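You operate a simulated robot arm through the tools that you are given. There is no shell and no other tool. Be economical: measure what you need, move in short steps, check, and stop when the job is done.

Carry out the task below with a simulated two-armed robot. There is one attempt and no reset: what you move stays moved.

## Task
Pick up the mailer bundle marked "B57" from the labelling table top with one hand, pass it to the other hand and put it on the packing bench top.

The check looks at the end state, three seconds after you hand in, the way a careful person would. Anything else that was tipped, shoved, dropped, spilled or broken makes it a failure.

## Robot
Two 7-joint arms with three-finger grippers on one trunk, on a base that drives. Base frame: it is fixed to the floor where the robot stands at the start and does not move with it; the origin is under the middle of the robot, x ahead of it, y to its left, z up; the surface under the hand at the start is at about z = 0.88. Units: m, degrees, N and s.
The left shoulder is at the start at [0.087, 0.126, 1.1], the right one opposite. With the tool pointing down near the work surface each hand reaches from about 0.36 to 0.86 m from the robot's upright axis, wherever it stands, measured 20 degrees to its own side. Places, roughly: packing bench top [-1, 4.1, 0.9]. Payload 2.94 kg a hand.
The TCP of each hand is the grasp point between the finger pads, 0.03 m short of the fingertips. In the tool frame z runs along the fingers and y along their closing line. The gripper opens to 0.128 m. The gripper's body begins 0.093 m behind the TCP.
Orientation is that of the tool frame in the base frame, as a unit quaternion [x, y, z, w]. With the fingers straight down and closing along the base's y, the tool's x points along the base's -x, its y along +y and its z along -z.

## Interface
- The arms move only by the tool drive_tool. It takes "left_targets", "right_targets" or both (then of equal length, played together; a hand with none holds still); each is a list of rows, each a list of 7 numbers: the shift along the tool's x, y, z in m, then the turn, a rotation vector about the tool's x, y, z in degrees, then the opening, from 0 (shut) to 1 (fully open). In form: [[tx, ty, tz, ax, ay, az, hand], ...]. A call has 1 to 12 rows; each row is the pose to reach, as a shift and turn from the pose commanded when the call began, along the tool's axes at that moment. Each row takes 0.2 s and may step no farther than 0.05 m and 8.6 degrees from the row before; otherwise, or with a gripper value out of range, the whole call is refused. Where a pose cannot be reached the arm comes as near as it can. A force on the tool above 40 N (or 10 N above the force at the start of the call, whichever is more), or a blocked arm, ends the call early, and 0.2 s more pass. Each finger halts on what it meets, pressing with about 28 N; the grip force reading is that of the motor and also rises with nothing between the fingers. The clock runs only during rows and for 0.2 s after the last one: add rows that repeat a pose to give the fingers time. It gives the time, the measured TCP pose, the force on the tool (base axes), the opening and the grip force at its end, in the units of the frame above (readings bear some noise), with the torque about the TCP (base axes, N m) and any sound that the robot's microphone picked up.
- Cameras (640 x 400 px; columns grow to the right, rows downward): "scene" is now at [0.2126, 0.0454, 1.2889]; the picture's right is [0.49, -0.87, 0.00], its down [-0.28, -0.16, -0.95] and it looks along [0.82, 0.46, -0.32] (base axes); focal length 259 px, centre (320, 200). "left" rides on the left gripper at [0.069, 0.015, -0.12] in its tool frame; the picture's right is [-0.21, 0.98, 0.00], its down [-0.82, -0.18, -0.54] and it looks along [-0.53, -0.12, 0.84] (tool axes); focal length 251 px, centre (320, 200). "right" rides on the right gripper at [0.069, -0.015, -0.12] in its tool frame; the picture's right is [0.21, 0.98, 0.00], its down [-0.82, 0.18, -0.54] and it looks along [-0.53, 0.12, 0.84] (tool axes); focal length 251 px, centre (320, 200). There is no depth. A picture from a camera that has moved, and an enlarged one, comes with that camera's place and axes in the base frame and with its lens.
- snapshot(camera): a new picture of that camera. It takes no simulated time.
- move_column(by): slides the trunk up (or, below 0, down) by that many m; the arms and the scene camera ride with it, the base frame stays. It gives what a move gives, with no picture.
- drive_base(legs): drives the robot by 1 to 6 legs, each [ahead, left, turn to the left] in m, m and degrees, along the robot's own axes; the way and the turn of a leg run together, so that a leg with both is an arc; at most 1.5 m and 180 degrees a leg. The arms and the cameras ride along, it lands a little off, and it stops where it bumps. It gives what a move gives.
- turn_head(pan, tilt): turns the head with the scene camera to pan (to the left, within 80 degrees either way) and tilt (down, from -29 to 69), counted from straight ahead of the robot. It gives what a move gives.
- enlarge(camera, box): a new picture of the part [left, top, right, bottom] of that camera's present view, enlarged. It takes no simulated time.
- sign_off(): hands the job in; it is judged then, once.

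Work in short steps. Places have to be worked out from the pictures, the camera data and where the tool is seen: move nearer, look again, correct. Check each grasp and each placing, and mend what went wrong. You have 120 turns and 100 pictures in all, those below and enlarged ones among them. Open the grippers and draw the arms clear of the work before you hand the job in, unless the task says otherwise; then end with one line.

The tools are called after ">>>" as name(argument=value, ...) on one line, values as JSON. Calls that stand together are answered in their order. drive_tool: Moves the arms, as the interface text tells. Its arguments: {"type":"object","properties":{"left_targets":{"type":"array"},"right_targets":{"type":"array"}},"required":[]} The other tools are called the same way: move_column (by) slides the trunk up or down; drive_base (legs) drives the base; turn_head (pan, tilt) turns the head that bears the scene camera; snapshot (camera) takes a picture; enlarge (camera, box) takes an enlarged picture of a part of a camera's view; sign_off () hands the job in.

At the start:

```text
time_s: 0.0
left_tool_pos: [0.4845, 0.492, 1.1245]
left_tcp_rot: [0.0, 1.0, -0.001, 0.0]
left_force: [-0.2, -0.5, 0.1]
left_torque: [-0.02, 0.0, 0.03]
left_grip_width: 0.1283
left_gripper_force: 0.0
right_tool_pos: [0.6059, -0.0538, 1.129]
right_tcp_rot: [0.0, 1.0, -0.001, 0.002]
right_force: [-0.2, 0.4, 0.1]
right_torque: [0.0, -0.03, -0.01]
right_grip_width: 0.1279
right_gripper_force: 0.1
trunk travel left (down, up): [-0.315, 0.233]
robot x, y, heading: [-0.0022, -0.0012, 0.2]
head pan, tilt: [29.4, 18.9]
```

scene: 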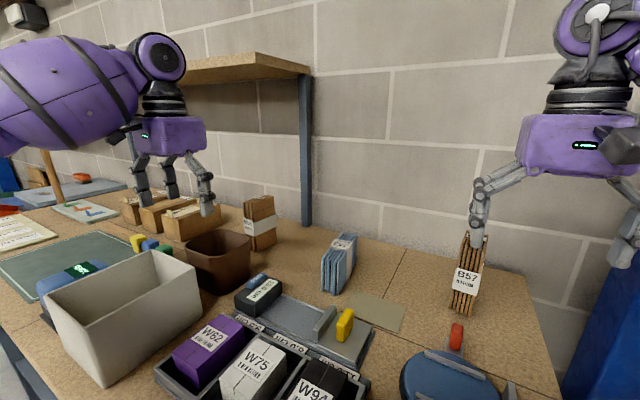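
right: 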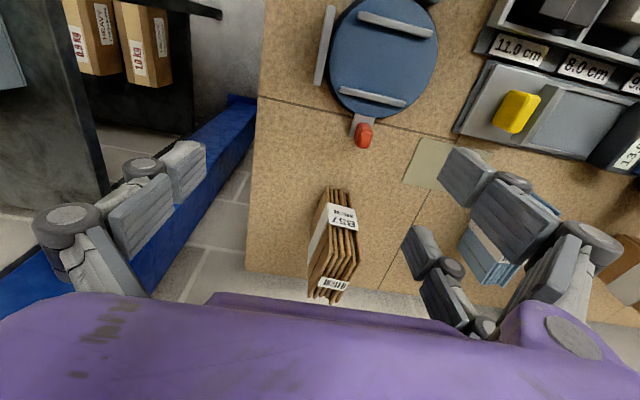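
left: 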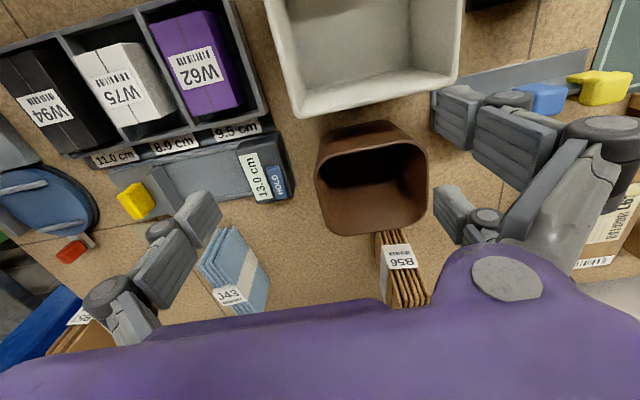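

I judge B57 to be standing at roughly [0.77, 0.0], with its top near z = 1.04. I'll enlarge it in both views to get its orientation and size.

>>> enlarge(camera="right", box=[260, 160, 420, 310])

>>> enlarge(camera="scene", box=[400, 210, 540, 330])

```text
2.67 times, centred on (340, 235) of right
camera zoom: at [0.5364, -0.0699, 1.2485], right [-0.21, 0.98, 0.0], down [0.82, 0.18, 0.54], along [0.53, 0.12, -0.84], focal length 670 px, centre (267, 107)
```

zoom: 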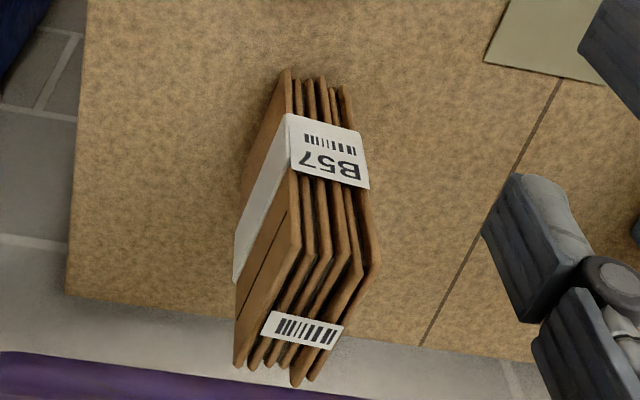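

```text
3.33 times, centred on (470, 270) of scene
camera zoom: at [0.2126, 0.0454, 1.2889], right [0.49, -0.87, 0.0], down [-0.28, -0.16, -0.95], along [0.82, 0.46, -0.32], focal length 862 px, centre (-180, -33)
```

zoom: 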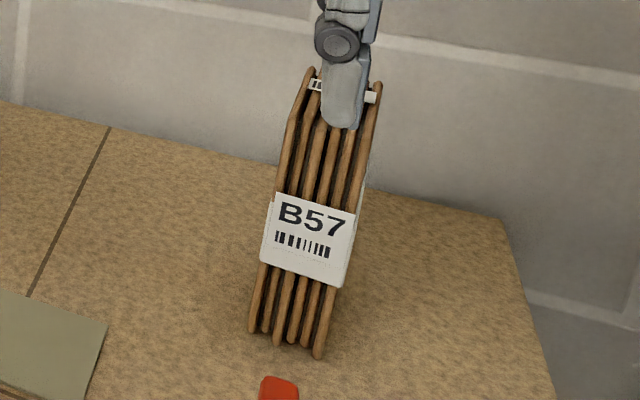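

In the zooms, B57 is about 0.045 thick (roughly along y), 0.09 deep and 0.15 tall. Its centre is near [0.788, 0.005], the top is at z≈1.03, and it is yawed about -6°. I'll move the right hand over it at the current height and look again.

>>> drive_tool(right_targets=[[-0.04, 0.013, 0, 0, 0, 1.5, 1], [-0.08, 0.026, 0, 0, 0, 3, 1], [-0.12, 0.039, 0, 0, 0, 4.5, 1], [-0.16, 0.052, 0, 0, 0, 6, 1], [-0.182, 0.059, 0, 0, 0, 6, 1], [-0.182, 0.059, 0, 0, 0, 6, 1]])

>>> snapshot(camera="right")

>>> snapshot(camera="scene")

```text
time_s: 1.4
left_tool_pos: [0.4844, 0.494, 1.1242]
left_tcp_rot: [-0.001, 1.0, -0.001, 0.0]
left_force: [0.7, 0.1, 0.3]
left_torque: [-0.03, -0.01, 0.03]
left_grip_width: 0.1279
left_gripper_force: 0.0
right_tool_pos: [0.7526, -0.0094, 1.1292]
right_tcp_rot: [0.052, 0.999, -0.001, 0.0]
right_force: [-0.6, 0.3, -0.1]
right_torque: [-0.05, 0.0, 0.0]
right_grip_width: 0.1281
right_gripper_force: 0.1
right hand out of reach, approached as far as the arm can: row 4, 5, 6
trunk travel left (down, up): [-0.315, 0.233]
robot x, y, heading: [0.0017, 0.0005, 0.2]
head pan, tilt: [29.4, 18.9]
```

```text
94 pictures are left
camera right: at [0.6814, -0.0155, 1.2474], right [-0.11, 0.99, 0.0], down [0.83, 0.1, 0.54], along [0.54, 0.06, -0.84], focal length 251 px, centre (320, 200)
```

right: 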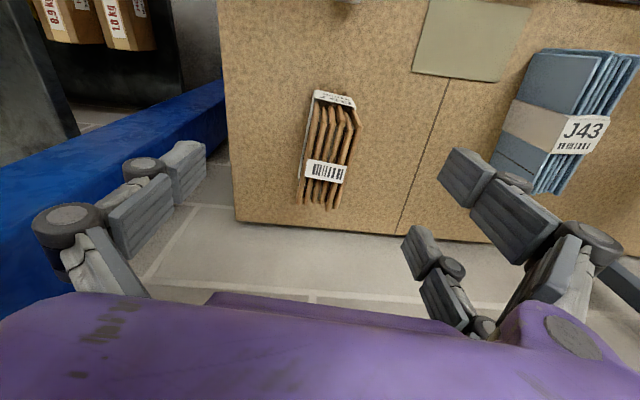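

```text
93 pictures are left
camera scene: at [0.2124, 0.0472, 1.2889], right [0.49, -0.87, 0.0], down [-0.28, -0.16, -0.95], along [0.82, 0.46, -0.32], focal length 259 px, centre (320, 200)
```

scene: 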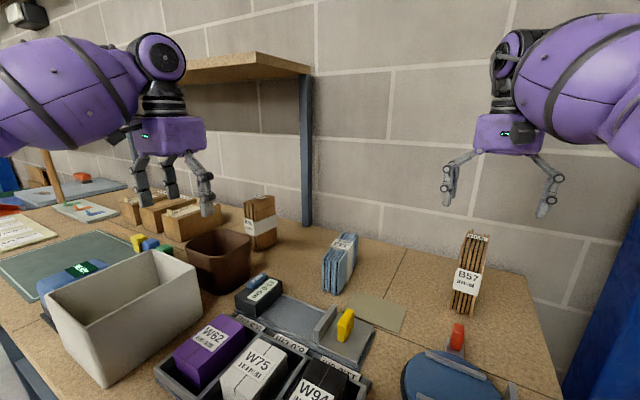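

The bundle centre now works out at about [0.783, 0.002], and the arm fell just short of it. Raising the trunk brings the shoulder level with the wrist and extends the reach.

>>> move_column(by=0.14)

>>> enlarge(camera="right", box=[240, 60, 440, 240])

```text
time_s: 3.1
left_tool_pos: [0.4839, 0.4928, 1.263]
left_tcp_rot: [-0.001, 1.0, 0.0, -0.001]
left_force: [0.3, -0.8, 0.6]
left_torque: [0.0, 0.01, 0.0]
left_grip_width: 0.1279
left_gripper_force: 0.0
right_tool_pos: [0.7143, -0.0111, 1.3726]
right_tcp_rot: [0.052, 0.996, 0.004, 0.078]
right_force: [0.2, -0.6, -0.5]
right_torque: [-0.04, 0.0, -0.02]
right_grip_width: 0.1278
right_gripper_force: 0.1
trunk travel left (down, up): [-0.455, 0.093]
robot x, y, heading: [-0.0001, -0.0027, 0.1]
head pan, tilt: [29.4, 18.9]
```

```text
2.22 times, centred on (340, 150) of right
camera zoom: at [0.6265, -0.0184, 1.4793], right [-0.11, 0.99, -0.02], down [0.74, 0.09, 0.67], along [0.66, 0.06, -0.75], focal length 559 px, centre (276, 311)
```

zoom: 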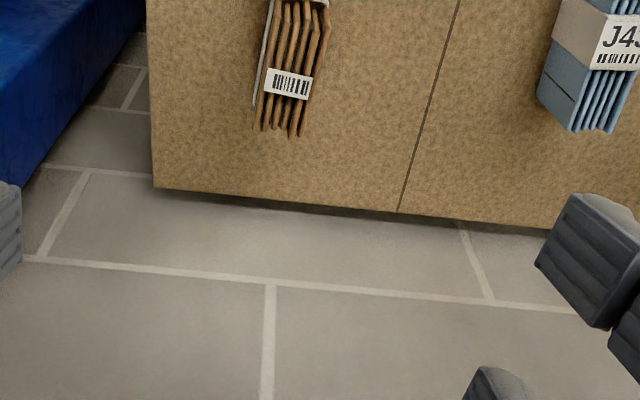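

The hand rose further than the trunk did and tilted about 9°. I'll send a small correction (level it, two rows) and see which frame the commands use.

>>> drive_tool(right_targets=[[0, 0, 0, 0, 4.5, 0, 1], [0, 0, 0, 0, 9, 0, 1], [0, 0, 0, 0, 9, 0, 1]])

```text
time_s: 3.9
left_tool_pos: [0.484, 0.4919, 1.264]
left_tcp_rot: [0.0, 1.0, 0.0, 0.0]
left_force: [-0.6, 0.4, -0.2]
left_torque: [0.0, 0.01, 0.01]
left_grip_width: 0.1281
left_gripper_force: 0.0
right_tool_pos: [0.6933, -0.0159, 1.3651]
right_tcp_rot: [0.057, 0.998, 0.007, 0.028]
right_force: [-0.1, 0.0, -0.5]
right_torque: [0.01, 0.02, 0.01]
right_grip_width: 0.1282
right_gripper_force: 0.1
right hand out of reach, approached as far as the arm can: row 1, 2, 3
trunk travel left (down, up): [-0.455, 0.093]
robot x, y, heading: [-0.0024, -0.0007, -0.2]
head pan, tilt: [29.4, 18.9]
```

The hand is at its limit up high. I'll lower it to about z = 1.16 and level the remaining ~3° before going forward.

>>> drive_tool(right_targets=[[0, 0, 0.05, 0, 1.5, 0, 1], [0, 0, 0.1, 0, 3, 0, 1], [0, 0, 0.15, 0, 3, 0, 1], [0, 0, 0.2, 0, 3, 0, 1], [0, 0, 0.2, 0, 3, 0, 1]])

```text
time_s: 5.1
left_tool_pos: [0.4827, 0.4918, 1.2644]
left_tcp_rot: [-0.001, 1.0, 0.0, 0.0]
left_force: [0.2, -0.2, -0.3]
left_torque: [-0.02, 0.01, 0.02]
left_grip_width: 0.1281
left_gripper_force: 0.1
right_tool_pos: [0.7458, 0.0046, 1.195]
right_tcp_rot: [0.051, 0.999, 0.007, 0.007]
right_force: [-0.1, -0.1, -0.3]
right_torque: [0.0, 0.0, 0.01]
right_grip_width: 0.1277
right_gripper_force: 0.1
right hand out of reach, approached as far as the arm can: row 1, 2, 3, 4, 5
trunk travel left (down, up): [-0.455, 0.093]
robot x, y, heading: [0.0006, 0.0017, 0.1]
head pan, tilt: [29.4, 18.9]
```

Still short at this height. I'll check how close the base is to the table edge before driving forward.

>>> turn_head(pan=-15, tilt=60)

>>> snapshot(camera="scene")

```text
time_s: 6.2
left_tool_pos: [0.4832, 0.4925, 1.2633]
left_tcp_rot: [0.0, 1.0, 0.002, 0.0]
left_force: [-0.3, 0.1, -0.7]
left_torque: [0.01, 0.06, -0.01]
left_grip_width: 0.1282
left_gripper_force: 0.1
right_tool_pos: [0.745, 0.005, 1.1957]
right_tcp_rot: [0.051, 0.999, 0.006, 0.006]
right_force: [0.4, 0.2, -1.2]
right_torque: [0.0, 0.01, 0.01]
right_grip_width: 0.1279
right_gripper_force: 0.0
trunk travel left (down, up): [-0.455, 0.093]
robot x, y, heading: [-0.0025, -0.0012, -0.0]
head pan, tilt: [-15.0, 60.0]
```

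```text
91 pictures are left
camera scene: at [0.16, -0.0026, 1.3823], right [-0.03, -1.0, 0.0], down [-0.81, 0.03, -0.58], along [0.58, -0.02, -0.81], focal length 259 px, centre (320, 200)
```

scene: 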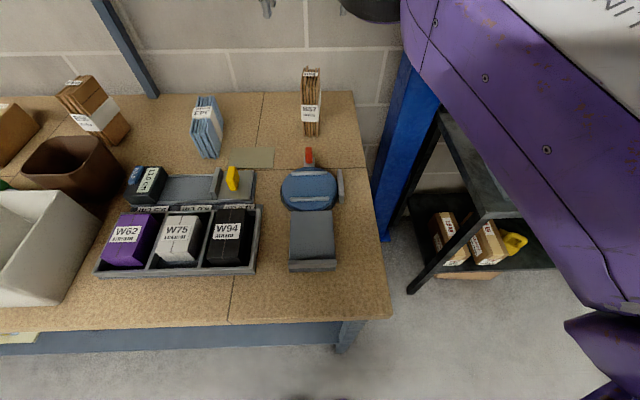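

The table's front edge is at x≈0.25, close to the base, so I won't drive in. To resolve where the commanded pose now is, I'll pull the hand back 0.12 into clear reach.

>>> drive_tool(right_targets=[[0.04, 0, 0, 0, 0, 0, 1], [0.08, 0, 0, 0, 0, 0, 1], [0.12, 0, 0, 0, 0, 0, 1], [0.12, 0, 0, 0, 0, 0, 1], [0.12, 0, 0, 0, 0, 0, 1]])

```text
time_s: 7.4
left_tool_pos: [0.484, 0.4932, 1.2633]
left_tcp_rot: [0.0, 1.0, 0.0, 0.0]
left_force: [-0.7, -0.3, 0.5]
left_torque: [0.01, 0.0, 0.0]
left_grip_width: 0.1282
left_gripper_force: 0.1
right_tool_pos: [0.7366, 0.022, 1.2043]
right_tcp_rot: [0.049, 0.999, 0.007, 0.007]
right_force: [-0.5, 0.6, 0.4]
right_torque: [0.03, 0.0, 0.03]
right_grip_width: 0.1281
right_gripper_force: 0.1
right hand out of reach, approached as far as the arm can: row 1, 2, 3, 4, 5
trunk travel left (down, up): [-0.455, 0.093]
robot x, y, heading: [-0.001, -0.002, 0.1]
head pan, tilt: [-15.0, 60.0]
```

It still reports out of reach and barely moved, so the arm may be caught at a joint limit. I'll look at its configuration.

>>> turn_head(pan=-30, tilt=0)

>>> snapshot(camera="scene")

>>> snapshot(camera="right")

```text
time_s: 8.7
left_tool_pos: [0.4849, 0.4932, 1.2644]
left_tcp_rot: [0.0, 1.0, -0.001, 0.001]
left_force: [0.3, -0.5, -0.9]
left_torque: [-0.03, -0.02, -0.01]
left_grip_width: 0.1279
left_gripper_force: 0.0
right_tool_pos: [0.7375, 0.0218, 1.2054]
right_tcp_rot: [0.051, 0.999, 0.006, 0.005]
right_force: [-0.8, 0.4, 0.3]
right_torque: [0.01, 0.01, 0.0]
right_grip_width: 0.1278
right_gripper_force: 0.1
trunk travel left (down, up): [-0.455, 0.093]
robot x, y, heading: [-0.0041, 0.0009, -0.3]
head pan, tilt: [-30.0, 0.0]
```

```text
90 pictures are left
camera scene: at [0.1654, -0.0453, 1.4658], right [-0.5, -0.87, 0.0], down [0.0, 0.0, -1.0], along [0.87, -0.5, 0.0], focal length 259 px, centre (320, 200)
```

scene: 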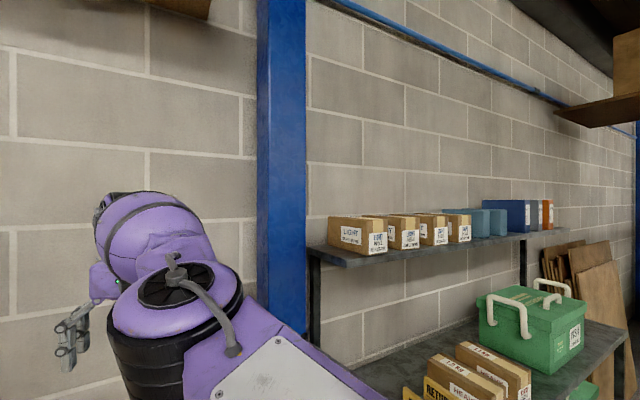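

```text
89 pictures are left
camera right: at [0.6659, 0.0118, 1.3231], right [-0.11, 0.99, 0.01], down [0.83, 0.09, 0.55], along [0.55, 0.07, -0.83], focal length 251 px, centre (320, 200)
```

right: 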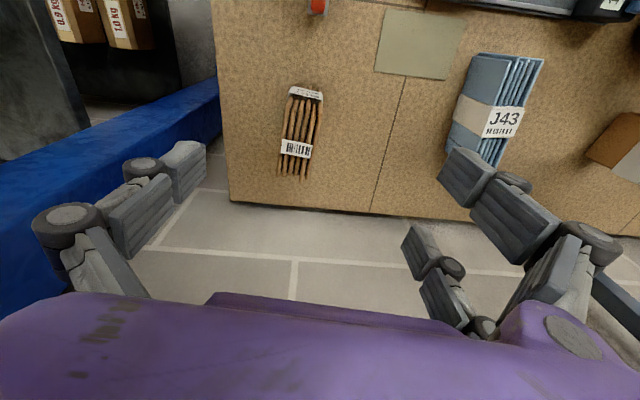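

The arm looks folded against a limit. I'll command it well back and up to bring it free.

>>> drive_tool(right_targets=[[0.04, -0.02, -0.01, 0, 0, 0, 1], [0.08, -0.04, -0.02, 0, 0, 0, 1], [0.12, -0.06, -0.03, 0, 0, 0, 1], [0.16, -0.08, -0.04, 0, 0, 0, 1], [0.2, -0.1, -0.05, 0, 0, 0, 1], [0.2, -0.1, -0.05, 0, 0, 0, 1], [0.2, -0.1, -0.05, 0, 0, 0, 1]])

```text
time_s: 10.3
left_tool_pos: [0.4813, 0.4917, 1.2643]
left_tcp_rot: [0.0, 1.0, 0.001, 0.002]
left_force: [-0.4, 0.5, 0.1]
left_torque: [-0.01, -0.04, 0.0]
left_grip_width: 0.1277
left_gripper_force: 0.0
right_tool_pos: [0.6896, 0.0247, 1.3273]
right_tcp_rot: [0.05, 0.999, 0.006, 0.007]
right_force: [-0.4, -0.6, -0.2]
right_torque: [-0.01, -0.08, 0.03]
right_grip_width: 0.128
right_gripper_force: 0.0
right hand out of reach, approached as far as the arm can: row 1, 2, 3, 4, 5, 6, 7
trunk travel left (down, up): [-0.455, 0.093]
robot x, y, heading: [-0.0006, 0.0004, -0.2]
head pan, tilt: [-30.0, 0.0]
```

The arm is near full stretch, where inward commands resolve badly. I'll steer it toward the initial pose relative to the trunk (about [0.61, -0.05, 1.27], no yaw) and allow extra rows.

>>> drive_tool(right_targets=[[0.02, -0.02, 0.015, 0, 0, -2, 1], [0.04, -0.04, 0.03, 0, 0, -4, 1], [0.06, -0.06, 0.045, 0, 0, -6, 1], [0.076, -0.087, 0.058, 0, 0, -6, 1], [0.076, -0.087, 0.058, 0, 0, -6, 1], [0.076, -0.087, 0.058, 0, 0, -6, 1], [0.076, -0.087, 0.058, 0, 0, -6, 1], [0.076, -0.087, 0.058, 0, 0, -6, 1]])

>>> snapshot(camera="scene")

```text
time_s: 12.1
left_tool_pos: [0.4828, 0.4933, 1.2649]
left_tcp_rot: [-0.001, 1.0, 0.0, 0.0]
left_force: [0.6, 1.0, -0.3]
left_torque: [-0.02, -0.03, 0.0]
left_grip_width: 0.1279
left_gripper_force: 0.0
right_tool_pos: [0.7244, -0.0502, 1.2985]
right_tcp_rot: [-0.002, 1.0, 0.006, 0.007]
right_force: [1.1, 0.4, -0.5]
right_torque: [0.0, 0.0, -0.01]
right_grip_width: 0.1284
right_gripper_force: 0.0
right hand out of reach, approached as far as the arm can: row 1, 2, 3, 4, 5, 6, 7, 8
trunk travel left (down, up): [-0.455, 0.093]
robot x, y, heading: [0.0008, 0.0028, 0.3]
head pan, tilt: [-30.0, 0.0]
```

```text
88 pictures are left
camera scene: at [0.1649, -0.0451, 1.4659], right [-0.5, -0.87, 0.0], down [0.0, 0.0, -1.0], along [0.87, -0.5, 0.0], focal length 259 px, centre (320, 200)
```

scene: 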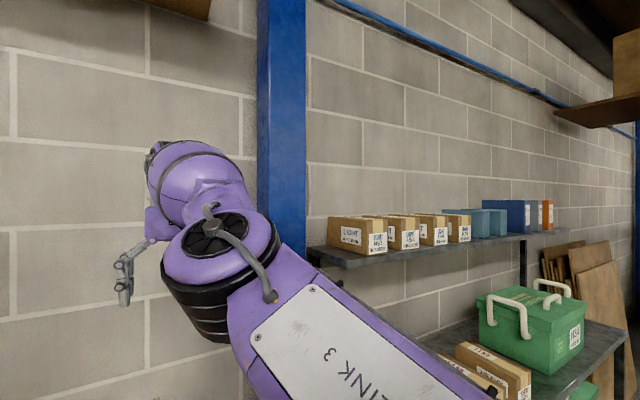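

Orientation is followed exactly but the position stays on the full-reach sphere, so the elbow is straight (singular). To break it I'll pitch the fingers forward while pulling in and up.

>>> drive_tool(right_targets=[[0.03, 0, -0.02, 0, -8, 0, 1], [0.06, 0, -0.04, 0, -16, 0, 1], [0.09, 0, -0.06, 0, -24, 0, 1], [0.12, 0, -0.08, 0, -32, 0, 1], [0.15, 0, -0.08, 0, -40, 0, 1], [0.18, 0, -0.08, 0, -40, 0, 1], [0.2, 0, -0.08, 0, -40, 0, 1], [0.2, 0, -0.08, 0, -40, 0, 1]])

>>> snapshot(camera="scene")

```text
time_s: 13.9
left_tool_pos: [0.4865, 0.4914, 1.2643]
left_tcp_rot: [0.002, 1.0, 0.001, -0.001]
left_force: [0.5, 0.4, 0.1]
left_torque: [0.01, 0.11, 0.02]
left_grip_width: 0.128
left_gripper_force: 0.0
right_tool_pos: [0.6159, -0.0343, 1.666]
right_tcp_rot: [0.032, 0.932, -0.037, 0.359]
right_force: [0.5, 4.7, -2.0]
right_torque: [-0.31, -0.07, -0.21]
right_grip_width: 0.1274
right_gripper_force: 0.0
right hand out of reach, approached as far as the arm can: row 1, 2, 3, 4, 5, 6, 7, 8
trunk travel left (down, up): [-0.455, 0.093]
robot x, y, heading: [0.0026, -0.0022, 0.2]
head pan, tilt: [-30.0, 0.0]
```

```text
87 pictures are left
camera scene: at [0.1679, -0.0471, 1.4654], right [-0.5, -0.87, 0.0], down [0.0, 0.0, -1.0], along [0.87, -0.5, 0.0], focal length 259 px, centre (320, 200)
```

scene: 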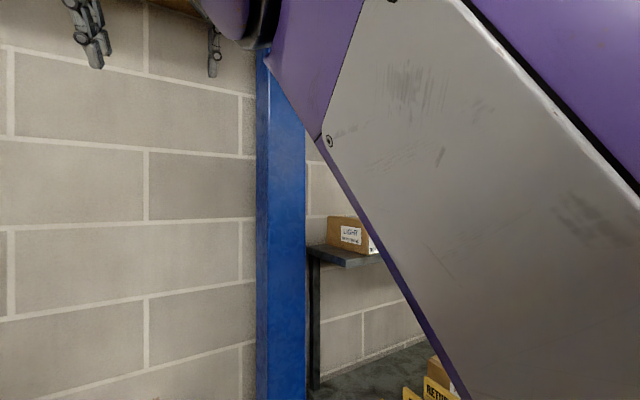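

The arm swung up, still straight. The elbow sits out to the right, so flexing it should carry the hand left. I'll command it left, in and down while bringing the tool back to vertical.

>>> drive_tool(right_targets=[[0.024, 0.023, 0.008, 0, 4.2, 0, 1], [0.047, 0.046, 0.017, 0, 8.4, 0, 1], [0.071, 0.069, 0.025, 0, 12.6, 0, 1], [0.094, 0.092, 0.033, 0, 16.8, 0, 1], [0.118, 0.115, 0.042, 0, 21, 0, 1], [0.142, 0.138, 0.05, 0, 25.2, 0, 1], [0.165, 0.161, 0.058, 0, 29.4, 0, 1], [0.189, 0.184, 0.066, 0, 33.6, 0, 1], [0.212, 0.207, 0.075, 0, 37.8, 0, 1], [0.236, 0.23, 0.083, 0, 42, 0, 1], [0.236, 0.23, 0.083, 0, 42, 0, 1]])

>>> snapshot(camera="scene")

```text
time_s: 16.3
left_tool_pos: [0.4846, 0.492, 1.2644]
left_tcp_rot: [0.0, 1.0, 0.001, -0.001]
left_force: [-0.4, -0.8, -0.1]
left_torque: [0.01, -0.01, 0.03]
left_grip_width: 0.128
left_gripper_force: 0.0
right_tool_pos: [0.4851, 0.2143, 1.4445]
right_tcp_rot: [0.003, 1.0, 0.011, -0.013]
right_force: [0.1, -0.8, 0.6]
right_torque: [0.0, 0.01, 0.02]
right_grip_width: 0.1279
right_gripper_force: 0.0
right hand out of reach, approached as far as the arm can: row 4, 8, 9, 10, 11
trunk travel left (down, up): [-0.455, 0.093]
robot x, y, heading: [-0.0041, -0.0016, -0.0]
head pan, tilt: [-30.0, 0.0]
```

```text
86 pictures are left
camera scene: at [0.167, -0.0459, 1.4644], right [-0.49, -0.87, 0.0], down [-0.01, 0.01, -1.0], along [0.87, -0.49, -0.01], focal length 259 px, centre (320, 200)
```

scene: 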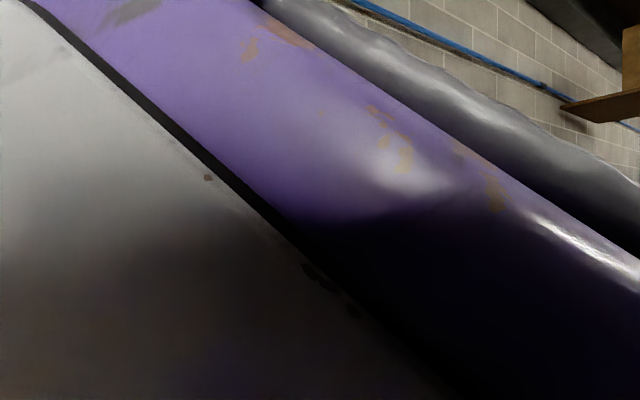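

It reached the target at last, so the elbow has bent. Now I'll bring it gradually to about [0.45, -0.02, 1.3].

>>> drive_tool(right_targets=[[0.02, -0.02, 0, 0, 0, 0, 1], [0.04, -0.05, 0.01, 0, 0, 0, 1], [0.04, -0.08, 0.03, 0, 0, 0, 1], [0.04, -0.11, 0.05, 0, 0, 0, 1], [0.04, -0.14, 0.07, 0, 0, 0, 1], [0.04, -0.17, 0.09, 0, 0, 0, 1], [0.04, -0.2, 0.11, 0, 0, 0, 1], [0.04, -0.23, 0.13, 0, 0, 0, 1], [0.04, -0.23, 0.15, 0, 0, 0, 1], [0.04, -0.23, 0.15, 0, 0, 0, 1]])

>>> snapshot(camera="scene")

```text
time_s: 18.5
left_tool_pos: [0.4832, 0.4924, 1.2654]
left_tcp_rot: [-0.001, 1.0, 0.0, 0.0]
left_force: [0.0, -0.3, 0.6]
left_torque: [0.04, -0.03, 0.03]
left_grip_width: 0.1278
left_gripper_force: 0.1
right_tool_pos: [0.4376, -0.01, 1.2942]
right_tcp_rot: [-0.001, 1.0, 0.006, -0.01]
right_force: [-0.4, 0.8, -0.7]
right_torque: [-0.03, 0.0, -0.02]
right_grip_width: 0.1281
right_gripper_force: 0.1
trunk travel left (down, up): [-0.455, 0.093]
robot x, y, heading: [-0.0009, -0.0015, -0.1]
head pan, tilt: [-30.0, 0.0]
```

```text
85 pictures are left
camera scene: at [0.1648, -0.0454, 1.466], right [-0.5, -0.87, 0.0], down [0.0, 0.0, -1.0], along [0.87, -0.5, 0.0], focal length 259 px, centre (320, 200)
```

scene: 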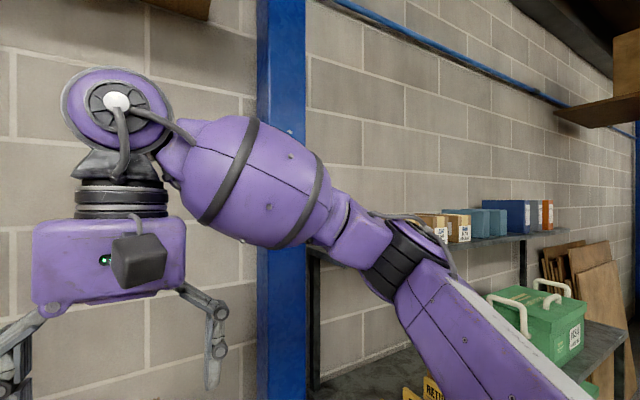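

The arm is free, with the elbow bent downward. To gain reach margin I'll shift the base left 0.12 m, so the right shoulder lines up with the bundle.

>>> drive_base(legs=[[0, 0.12, 0]])

```text
time_s: 20.2
left_tool_pos: [0.4824, 0.6122, 1.2644]
left_tcp_rot: [0.0, 1.0, 0.001, 0.0]
left_force: [0.2, 0.0, -0.3]
left_torque: [0.02, 0.0, 0.02]
left_grip_width: 0.1283
left_gripper_force: 0.1
right_tool_pos: [0.4389, 0.1098, 1.2953]
right_tcp_rot: [-0.002, 1.0, 0.006, -0.01]
right_force: [-0.1, -0.4, -0.1]
right_torque: [0.05, 0.01, 0.01]
right_grip_width: 0.128
right_gripper_force: 0.1
trunk travel left (down, up): [-0.455, 0.093]
robot x, y, heading: [-0.0011, 0.1224, 0.2]
head pan, tilt: [-30.0, 0.0]
```

Moving to a pre-approach point at about [0.66, 0.002, 1.12], yawed -5°, then I'll look.

>>> drive_tool(right_targets=[[-0.028, -0.0135, 0.022, 0, 0, 1, 1], [-0.055, -0.027, 0.044, 0, 0, 2, 1], [-0.083, -0.0405, 0.066, 0, 0, 3, 1], [-0.11, -0.054, 0.088, 0, 0, 4, 1], [-0.138, -0.0675, 0.11, 0, 0, 5, 1], [-0.166, -0.081, 0.131, 0, 0, 5, 1], [-0.193, -0.0945, 0.153, 0, 0, 5, 1], [-0.221, -0.108, 0.175, 0, 0, 5, 1], [-0.221, -0.108, 0.175, 0, 0, 5, 1]])

>>> snapshot(camera="right")

```text
time_s: 22.2
left_tool_pos: [0.483, 0.6128, 1.2645]
left_tcp_rot: [-0.001, 1.0, 0.0, 0.0]
left_force: [0.9, -0.3, 0.3]
left_torque: [0.0, -0.01, -0.01]
left_grip_width: 0.1279
left_gripper_force: 0.0
right_tool_pos: [0.6557, 0.0062, 1.1136]
right_tcp_rot: [0.043, 0.999, 0.006, -0.011]
right_force: [-0.1, 0.3, 0.6]
right_torque: [-0.01, -0.02, 0.06]
right_grip_width: 0.1278
right_gripper_force: 0.2
trunk travel left (down, up): [-0.455, 0.093]
robot x, y, heading: [0.001, 0.1184, 0.2]
head pan, tilt: [-30.0, 0.0]
```

```text
84 pictures are left
camera right: at [0.5888, -0.0052, 1.2342], right [-0.13, 0.99, 0.02], down [0.84, 0.1, 0.53], along [0.52, 0.08, -0.85], focal length 251 px, centre (320, 200)
```

right: 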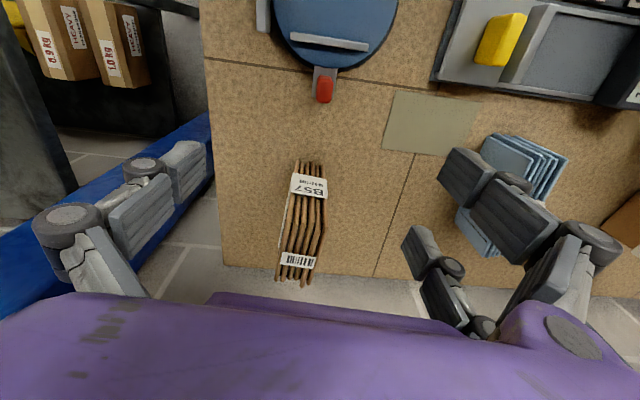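

The bundle is reconfirmed at centre [0.786, 0.001], yaw -5°, with the fingers straddling it. I'll go forward and down to [0.775, 0.002, 1.0], still open.

>>> drive_tool(right_targets=[[-0.03, 0.001, 0.02, 0, 0, 0, 1], [-0.06, 0.003, 0.035, 0, 0, 0, 1], [-0.09, 0.005, 0.055, 0, 0, 0, 1], [-0.119, 0.0064, 0.075, 0, 0, 0, 1], [-0.119, 0.0064, 0.095, 0, 0, 0, 1], [-0.119, 0.0064, 0.113, 0, 0, 0, 1], [-0.119, 0.0064, 0.113, 0, 0, 0, 1]])

>>> snapshot(camera="right")

```text
time_s: 23.8
left_tool_pos: [0.484, 0.6119, 1.2652]
left_tcp_rot: [0.0, 1.0, 0.0, 0.0]
left_force: [0.4, -0.1, 0.4]
left_torque: [-0.01, -0.02, 0.02]
left_grip_width: 0.1281
left_gripper_force: 0.2
right_tool_pos: [0.7732, 0.0039, 0.997]
right_tcp_rot: [0.042, 0.999, 0.006, -0.011]
right_force: [-0.5, -0.5, 0.2]
right_torque: [-0.02, 0.0, -0.01]
right_grip_width: 0.1279
right_gripper_force: 0.1
trunk travel left (down, up): [-0.455, 0.093]
robot x, y, heading: [0.0012, 0.1202, 0.2]
head pan, tilt: [-30.0, 0.0]
```

```text
83 pictures are left
camera right: at [0.7054, -0.0067, 1.1182], right [-0.13, 0.99, 0.02], down [0.84, 0.1, 0.53], along [0.52, 0.08, -0.85], focal length 251 px, centre (320, 200)
```

right: 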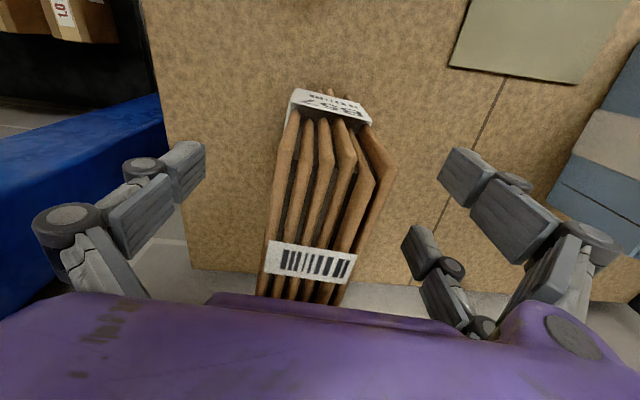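

The bundle is centred between the fingers, so I'm closing.

>>> drive_tool(right_targets=[[0, 0, 0, 0, 0, 0, 0.5], [0, 0, 0, 0, 0, 0, 0], [0, 0, 0, 0, 0, 0, 0], [0, 0, 0, 0, 0, 0, 0], [0, 0, 0, 0, 0, 0, 0], [0, 0, 0, 0, 0, 0, 0]])

>>> snapshot(camera="right")

```text
time_s: 25.2
left_tool_pos: [0.4844, 0.6122, 1.2641]
left_tcp_rot: [0.0, 1.0, 0.0, 0.0]
left_force: [0.4, 0.4, 0.3]
left_torque: [-0.02, 0.02, 0.0]
left_grip_width: 0.1279
left_gripper_force: 0.0
right_tool_pos: [0.7734, 0.0033, 0.9981]
right_tcp_rot: [0.043, 0.999, 0.006, -0.01]
right_force: [-0.4, -1.1, 0.8]
right_torque: [-0.04, -0.05, -0.06]
right_grip_width: 0.0444
right_gripper_force: 28.2
trunk travel left (down, up): [-0.455, 0.093]
robot x, y, heading: [-0.0014, 0.117, 0.2]
head pan, tilt: [-30.0, 0.0]
```

```text
82 pictures are left
camera right: at [0.7055, -0.0074, 1.1184], right [-0.13, 0.99, 0.02], down [0.84, 0.1, 0.53], along [0.52, 0.08, -0.85], focal length 251 px, centre (320, 200)
```

right: 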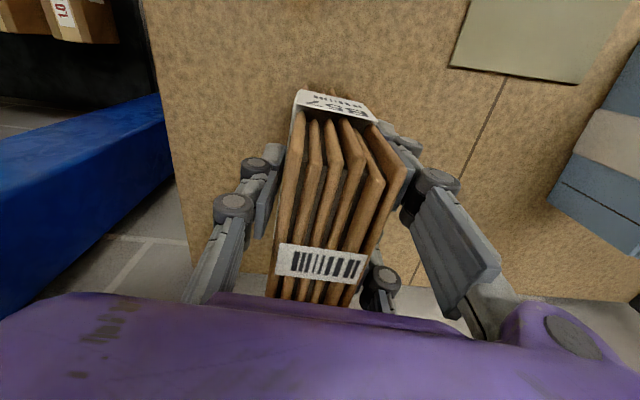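

Gripped at 0.044 m with 28 N. I'll lift straight up 0.1 m.

>>> drive_tool(right_targets=[[0, 0, -0.02, 0, 0, 0, 0], [0, 0, -0.04, 0, 0, 0, 0], [0.01, 0, -0.07, 0, 0, 0, 0], [0.03, 0, -0.1, 0, 0, 0, 0], [0.05, 0, -0.13, 0, 0, 0, 0], [0.05, 0, -0.13, 0, 0, 0, 0]])

>>> snapshot(camera="right")

```text
time_s: 26.6
left_tool_pos: [0.4837, 0.6114, 1.2648]
left_tcp_rot: [0.0, 1.0, 0.0, 0.0]
left_force: [0.7, 0.9, -0.8]
left_torque: [0.0, 0.01, -0.02]
left_grip_width: 0.128
left_gripper_force: 0.1
right_tool_pos: [0.7274, 0.0058, 1.1287]
right_tcp_rot: [0.043, 0.999, 0.005, -0.012]
right_force: [0.5, 0.3, -0.5]
right_torque: [0.0, 0.05, 0.01]
right_grip_width: 0.0444
right_gripper_force: 27.6
trunk travel left (down, up): [-0.455, 0.093]
robot x, y, heading: [0.0005, 0.1198, 0.1]
head pan, tilt: [-30.0, 0.0]
```

```text
81 pictures are left
camera right: at [0.6595, -0.0052, 1.2488], right [-0.13, 0.99, 0.01], down [0.85, 0.1, 0.52], along [0.52, 0.08, -0.85], focal length 251 px, centre (320, 200)
```

right: 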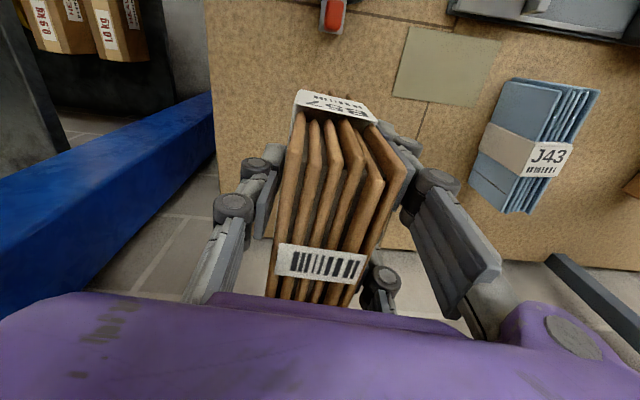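

It's held firmly with no slip. I'll lift and retract to about [0.5, -0.05, 1.3], clear of everything on the table.

>>> drive_tool(right_targets=[[0.01, 0, -0.04, 0, 0, -1, 0], [0.03, -0.01, -0.075, 0, 0, -2, 0], [0.06, -0.02, -0.105, 0, 0, -3, 0], [0.095, -0.03, -0.13, 0, 0, -4, 0], [0.13, -0.04, -0.15, 0, 0, -5, 0], [0.165, -0.05, -0.17, 0, 0, -5, 0], [0.2, -0.06, -0.17, 0, 0, -5, 0], [0.222, -0.07, -0.17, 0, 0, -5, 0], [0.222, -0.07, -0.17, 0, 0, -5, 0]])

>>> turn_head(pan=80, tilt=15)

>>> snapshot(camera="scene")

```text
time_s: 28.6
left_tool_pos: [0.4859, 0.613, 1.2634]
left_tcp_rot: [0.0, 1.0, 0.0, 0.0]
left_force: [0.5, 0.1, -0.3]
left_torque: [-0.02, 0.01, 0.04]
left_grip_width: 0.1279
left_gripper_force: 0.0
right_tool_pos: [0.5029, -0.0474, 1.3023]
right_tcp_rot: [-0.002, 1.0, 0.006, -0.011]
right_force: [0.5, -0.5, -0.9]
right_torque: [-0.04, 0.06, -0.01]
right_grip_width: 0.0442
right_gripper_force: 27.7
trunk travel left (down, up): [-0.455, 0.093]
robot x, y, heading: [-0.0014, 0.1225, 0.2]
head pan, tilt: [-30.0, 0.0]
```

```text
time_s: 30.5
left_tool_pos: [0.4834, 0.6128, 1.2649]
left_tcp_rot: [0.0, 1.0, 0.001, 0.0]
left_force: [-0.5, -0.1, 0.6]
left_torque: [0.01, 0.0, -0.02]
left_grip_width: 0.1279
left_gripper_force: 0.0
right_tool_pos: [0.5026, -0.0486, 1.3026]
right_tcp_rot: [-0.002, 1.0, 0.006, -0.01]
right_force: [-0.7, 0.2, -1.0]
right_torque: [0.0, -0.03, 0.02]
right_grip_width: 0.0443
right_gripper_force: 28.0
trunk travel left (down, up): [-0.455, 0.093]
robot x, y, heading: [-0.0017, 0.1191, -0.1]
head pan, tilt: [80.0, 15.0]
```

```text
80 pictures are left
camera scene: at [0.1038, 0.2111, 1.4417], right [0.98, -0.17, 0.0], down [-0.05, -0.25, -0.97], along [0.17, 0.95, -0.26], focal length 259 px, centre (320, 200)
```

scene: 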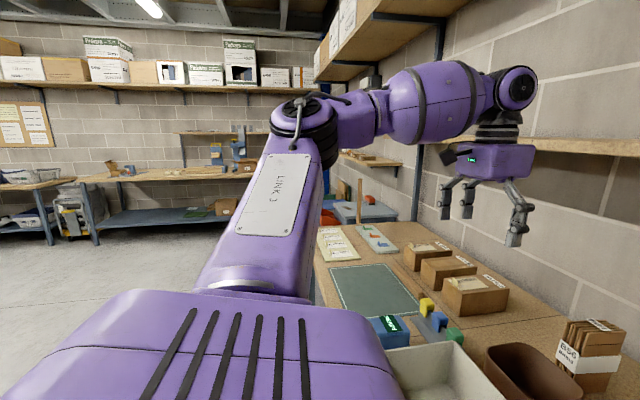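

The packing bench is on the far wall, at around column 190, with open floor on the way. I'll back off from the table for a safe handover.

>>> drive_base(legs=[[-0.6, 0, 0]])

>>> turn_head(pan=0, tilt=25)

>>> snapshot(camera="scene")

```text
time_s: 33.9
left_tool_pos: [-0.1167, 0.6131, 1.2632]
left_tcp_rot: [-0.001, 1.0, 0.0, 0.0]
left_force: [0.5, -0.5, 0.6]
left_torque: [0.0, 0.01, -0.04]
left_grip_width: 0.1282
left_gripper_force: 0.1
right_tool_pos: [-0.095, -0.0467, 1.3014]
right_tcp_rot: [-0.003, 1.0, 0.006, -0.01]
right_force: [-0.5, -0.4, -2.0]
right_torque: [0.01, 0.01, 0.0]
right_grip_width: 0.0443
right_gripper_force: 27.3
trunk travel left (down, up): [-0.455, 0.093]
robot x, y, heading: [-0.5983, 0.1184, 0.2]
head pan, tilt: [80.0, 15.0]
```

```text
time_s: 35.4
left_tool_pos: [-0.117, 0.6114, 1.2648]
left_tcp_rot: [-0.001, 1.0, 0.0, 0.001]
left_force: [-0.6, 0.6, -0.5]
left_torque: [0.03, -0.01, 0.0]
left_grip_width: 0.1279
left_gripper_force: 0.0
right_tool_pos: [-0.0966, -0.0472, 1.3017]
right_tcp_rot: [-0.003, 1.0, 0.005, -0.01]
right_force: [-0.1, -0.1, -0.8]
right_torque: [-0.04, 0.02, 0.05]
right_grip_width: 0.0445
right_gripper_force: 27.9
trunk travel left (down, up): [-0.455, 0.093]
robot x, y, heading: [-0.6002, 0.1172, 0.1]
head pan, tilt: [0.0, 25.0]
```

```text
79 pictures are left
camera scene: at [-0.4191, 0.119, 1.4255], right [0.0, -1.0, 0.0], down [-0.42, 0.0, -0.91], along [0.91, 0.0, -0.42], focal length 259 px, centre (320, 200)
```

scene: 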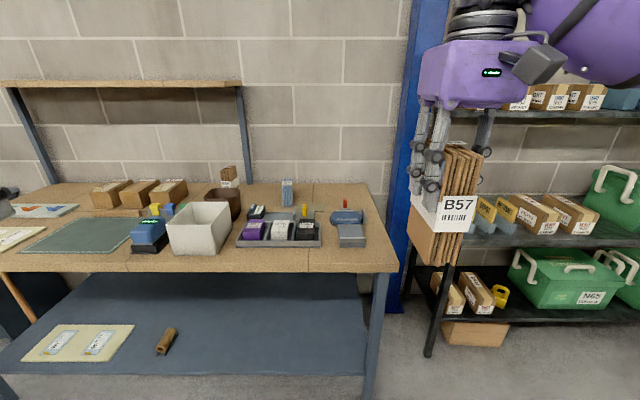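

All is in order and the bundle is secure. Next I'll yaw the right hand +90°, so the bundle's back edge faces the left hand, and yaw the left hand likewise.

>>> drive_tool(right_targets=[[0, 0.005, 0, 0, 0, -8.2, 0], [0, 0.01, 0, 0, 0, -16.4, 0], [0, 0.02, 0, 0, 0, -24.6, 0], [0, 0.03, 0, 0, 0, -32.8, 0], [0, 0.04, 0, 0, 0, -41, 0], [0, 0.05, 0, 0, 0, -49.2, 0], [0, 0.06, 0, 0, 0, -57.4, 0], [0, 0.07, 0, 0, 0, -65.6, 0], [0, 0.08, 0, 0, 0, -73.8, 0], [0, 0.08, 0, 0, 0, -82, 0], [0, 0.08, 0, 0, 0, -90, 0], [0, 0.08, 0, 0, 0, -90, 0]], left_targets=[[0, 0, 0, 0, 0, -8.2, 1], [0, 0, 0, 0, 0, -16.4, 1], [0, 0, 0, 0, 0, -24.6, 1], [0, 0, 0, 0, 0, -32.8, 1], [0, 0, 0, 0, 0, -41, 1], [0, 0, 0, 0, 0, -49.2, 1], [0, 0, 0, 0, 0, -57.4, 1], [0, 0, 0, 0, 0, -65.6, 1], [0, 0, 0, 0, 0, -73.8, 1], [0, 0, 0, 0, 0, -82, 1], [0, 0, 0, 0, 0, -90, 1], [0, 0, 0, 0, 0, -90, 1]])

>>> snapshot(camera="scene")

```text
time_s: 38.0
left_tool_pos: [-0.1165, 0.6116, 1.2644]
left_tcp_rot: [0.708, -0.706, 0.0, 0.0]
left_force: [0.0, -0.4, 0.7]
left_torque: [0.04, 0.0, -0.01]
left_grip_width: 0.1281
left_gripper_force: 0.0
right_tool_pos: [-0.1995, 0.0843, 1.2733]
right_tcp_rot: [0.709, -0.705, -0.012, 0.003]
right_force: [-0.2, 0.5, -1.0]
right_torque: [0.0, 0.0, 0.0]
right_grip_width: 0.0443
right_gripper_force: 28.5
right hand out of reach, approached as far as the arm can: row 8, 9, 10, 11, 12
trunk travel left (down, up): [-0.455, 0.093]
robot x, y, heading: [-0.5996, 0.1181, 0.1]
head pan, tilt: [0.0, 25.0]
```

```text
78 pictures are left
camera scene: at [-0.4189, 0.1186, 1.4254], right [0.0, -1.0, 0.0], down [-0.42, 0.0, -0.91], along [0.91, 0.0, -0.42], focal length 259 px, centre (320, 200)
```

scene: 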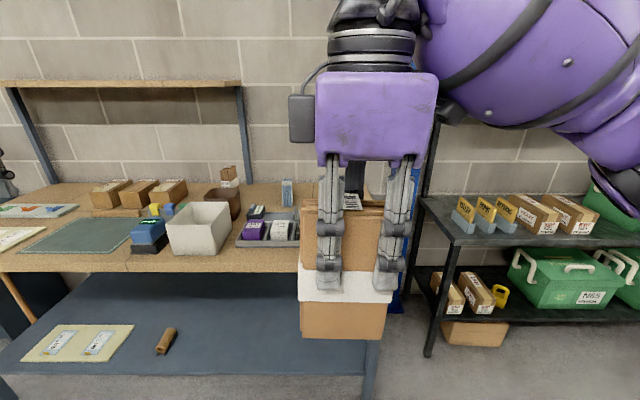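

The right hand reached the yaw but was pulled in to [-0.20, 0.084, 1.273], which is usable. I'll now pitch the left hand to point along -y and bring it level with the bundle's lower part, stopping short at y≈0.35.

>>> drive_tool(left_targets=[[0.02, 0.007, 0.005, 0, 8.2, 0, 1], [0.045, 0.014, 0.01, 0, 16.4, 0, 1], [0.07, 0.021, 0.015, 0, 24.6, 0, 1], [0.095, 0.028, 0.02, 0, 32.8, 0, 1], [0.12, 0.035, 0.025, 0, 41, 0, 1], [0.145, 0.042, 0.03, 0, 49.2, 0, 1], [0.17, 0.05, 0.035, 0, 57.4, 0, 1], [0.195, 0.06, 0.04, 0, 65.6, 0, 1], [0.22, 0.07, 0.05, 0, 73.8, 0, 1], [0.24, 0.08, 0.059, 0, 82, 0, 1], [0.26, 0.083, 0.059, 0, 90, 0, 1], [0.26, 0.083, 0.059, 0, 90, 0, 1]])

>>> snapshot(camera="scene")

>>> snapshot(camera="left")

```text
time_s: 40.6
left_tool_pos: [-0.199, 0.3522, 1.2048]
left_tcp_rot: [0.501, -0.498, 0.502, 0.499]
left_force: [0.4, -0.9, -0.1]
left_torque: [0.02, 0.03, -0.02]
left_grip_width: 0.1279
left_gripper_force: 0.0
right_tool_pos: [-0.1996, 0.0861, 1.273]
right_tcp_rot: [0.708, -0.706, -0.011, 0.003]
right_force: [0.2, -0.7, -1.5]
right_torque: [-0.03, -0.01, 0.01]
right_grip_width: 0.0445
right_gripper_force: 28.2
trunk travel left (down, up): [-0.455, 0.093]
robot x, y, heading: [-0.5989, 0.1199, 0.4]
head pan, tilt: [0.0, 25.0]
```

```text
77 pictures are left
camera scene: at [-0.4193, 0.1191, 1.4255], right [0.0, -1.0, 0.0], down [-0.42, 0.0, -0.91], along [0.91, 0.0, -0.42], focal length 259 px, centre (320, 200)
```

scene: 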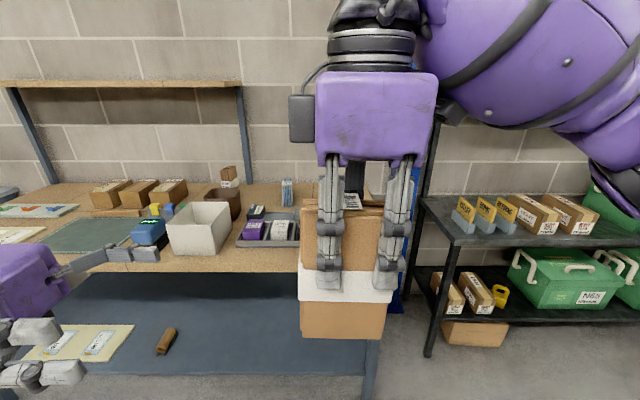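

```text
76 pictures are left
camera left: at [-0.2138, 0.471, 1.2748], right [-0.98, 0.0, -0.21], down [0.18, 0.54, -0.82], along [0.12, -0.84, -0.53], focal length 251 px, centre (320, 200)
```

left: 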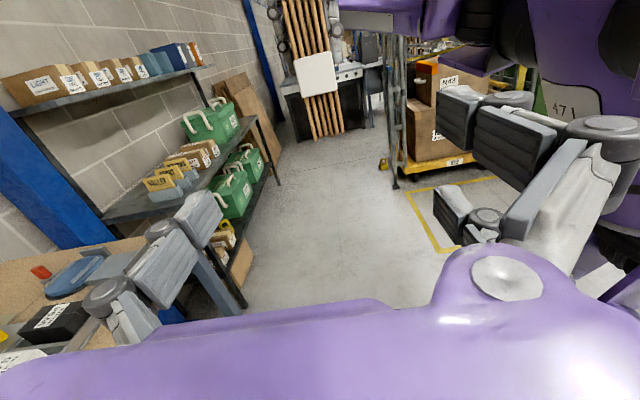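

The left hand is at the commanded pose and lined up with the bundle (x≈-0.195, bottom z≈1.16). I'll advance most of the way, dropping 1 cm for clearance, then check.

>>> drive_tool(left_targets=[[-0.01, 0, 0.03, 0, 0, 0, 1], [-0.01, 0, 0.06, 0, 0, 0, 1], [-0.01, 0, 0.09, 0, 0, 0, 1], [-0.01, 0, 0.12, 0, 0, 0, 1], [-0.01, 0, 0.15, 0, 0, 0, 1], [-0.01, 0, 0.15, 0, 0, 0, 1]])

>>> turn_head(pan=10, tilt=35)

>>> snapshot(camera="scene")

>>> snapshot(camera="left")

```text
time_s: 42.0
left_tool_pos: [-0.1974, 0.204, 1.1953]
left_tcp_rot: [0.5, -0.499, 0.501, 0.5]
left_force: [-0.3, -0.1, -0.5]
left_torque: [-0.01, 0.01, -0.01]
left_grip_width: 0.1278
left_gripper_force: 0.0
right_tool_pos: [-0.1996, 0.0837, 1.272]
right_tcp_rot: [0.709, -0.705, -0.011, 0.003]
right_force: [-0.3, 0.6, -1.5]
right_torque: [0.0, 0.0, -0.02]
right_grip_width: 0.0444
right_gripper_force: 28.6
trunk travel left (down, up): [-0.455, 0.093]
robot x, y, heading: [-0.599, 0.1204, 0.2]
head pan, tilt: [0.0, 25.0]
```

```text
time_s: 42.7
left_tool_pos: [-0.1976, 0.2035, 1.1942]
left_tcp_rot: [0.501, -0.5, 0.5, 0.499]
left_force: [0.3, 0.0, -0.9]
left_torque: [0.03, -0.01, 0.0]
left_grip_width: 0.1279
left_gripper_force: 0.1
right_tool_pos: [-0.2001, 0.0843, 1.2714]
right_tcp_rot: [0.709, -0.705, -0.011, 0.002]
right_force: [1.2, -0.5, -0.3]
right_torque: [-0.03, -0.02, -0.01]
right_grip_width: 0.0442
right_gripper_force: 28.1
trunk travel left (down, up): [-0.455, 0.093]
robot x, y, heading: [-0.5986, 0.12, 0.1]
head pan, tilt: [10.0, 35.0]
```

```text
75 pictures are left
camera scene: at [-0.4246, 0.1341, 1.4098], right [0.18, -0.98, 0.0], down [-0.56, -0.1, -0.82], along [0.81, 0.14, -0.57], focal length 259 px, centre (320, 200)
```

scene: 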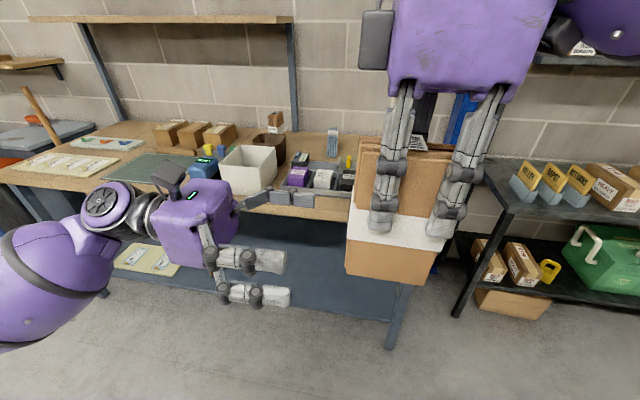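

```text
74 pictures are left
camera left: at [-0.2126, 0.3228, 1.2647], right [-0.98, 0.0, -0.21], down [0.18, 0.54, -0.82], along [0.12, -0.84, -0.53], focal length 251 px, centre (320, 200)
```

left: 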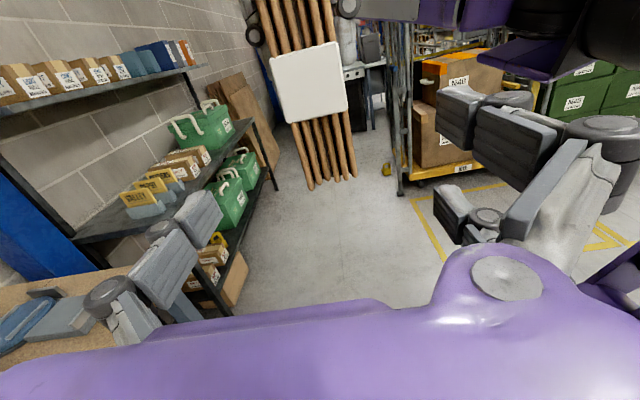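

The gripper has a two-prong side spanning about ±0.03, so the left prongs span z≈1.16–1.23, against the right tips at ~1.245. That clears. I'll lower 4 mm more and advance to y≈0.115.

>>> drive_tool(left_targets=[[-0.004, 0, 0.02, 0, 0, 0, 1], [-0.004, 0, 0.04, 0, 0, 0, 1], [-0.004, 0, 0.06, 0, 0, 0, 1], [-0.004, 0, 0.075, 0, 0, 0, 1], [-0.004, 0, 0.089, 0, 0, 0, 1], [-0.004, 0, 0.089, 0, 0, 0, 1]])

>>> snapshot(camera="scene")

>>> snapshot(camera="left")

```text
time_s: 44.1
left_tool_pos: [-0.1981, 0.113, 1.1913]
left_tcp_rot: [0.5, -0.499, 0.501, 0.5]
left_force: [-0.4, 0.0, -0.8]
left_torque: [0.01, 0.01, 0.01]
left_grip_width: 0.1281
left_gripper_force: 0.0
right_tool_pos: [-0.1988, 0.0852, 1.2732]
right_tcp_rot: [0.708, -0.706, -0.011, 0.002]
right_force: [0.8, 0.2, -1.3]
right_torque: [-0.04, 0.02, -0.03]
right_grip_width: 0.0443
right_gripper_force: 27.8
trunk travel left (down, up): [-0.455, 0.093]
robot x, y, heading: [-0.6008, 0.1205, 0.1]
head pan, tilt: [10.0, 35.0]
```

```text
73 pictures are left
camera scene: at [-0.4248, 0.1345, 1.4097], right [0.18, -0.98, 0.0], down [-0.56, -0.1, -0.82], along [0.81, 0.14, -0.57], focal length 259 px, centre (320, 200)
```

scene: 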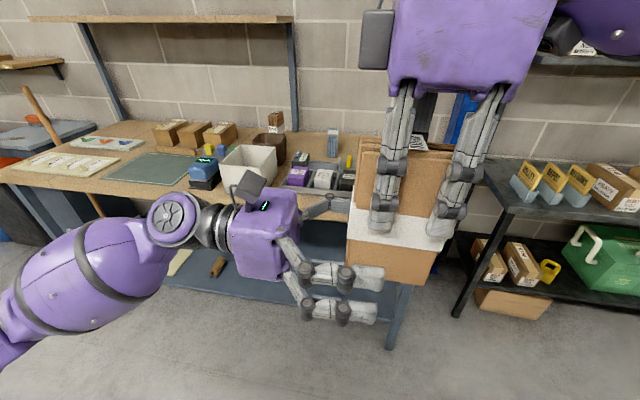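

```text
72 pictures are left
camera left: at [-0.2128, 0.2331, 1.2605], right [-0.98, 0.0, -0.21], down [0.18, 0.54, -0.82], along [0.12, -0.84, -0.53], focal length 251 px, centre (320, 200)
```

left: 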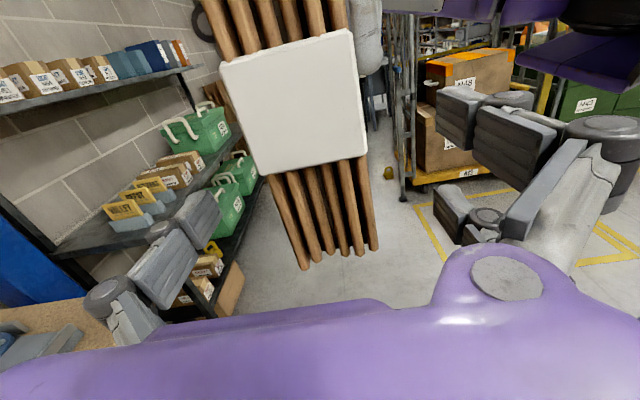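

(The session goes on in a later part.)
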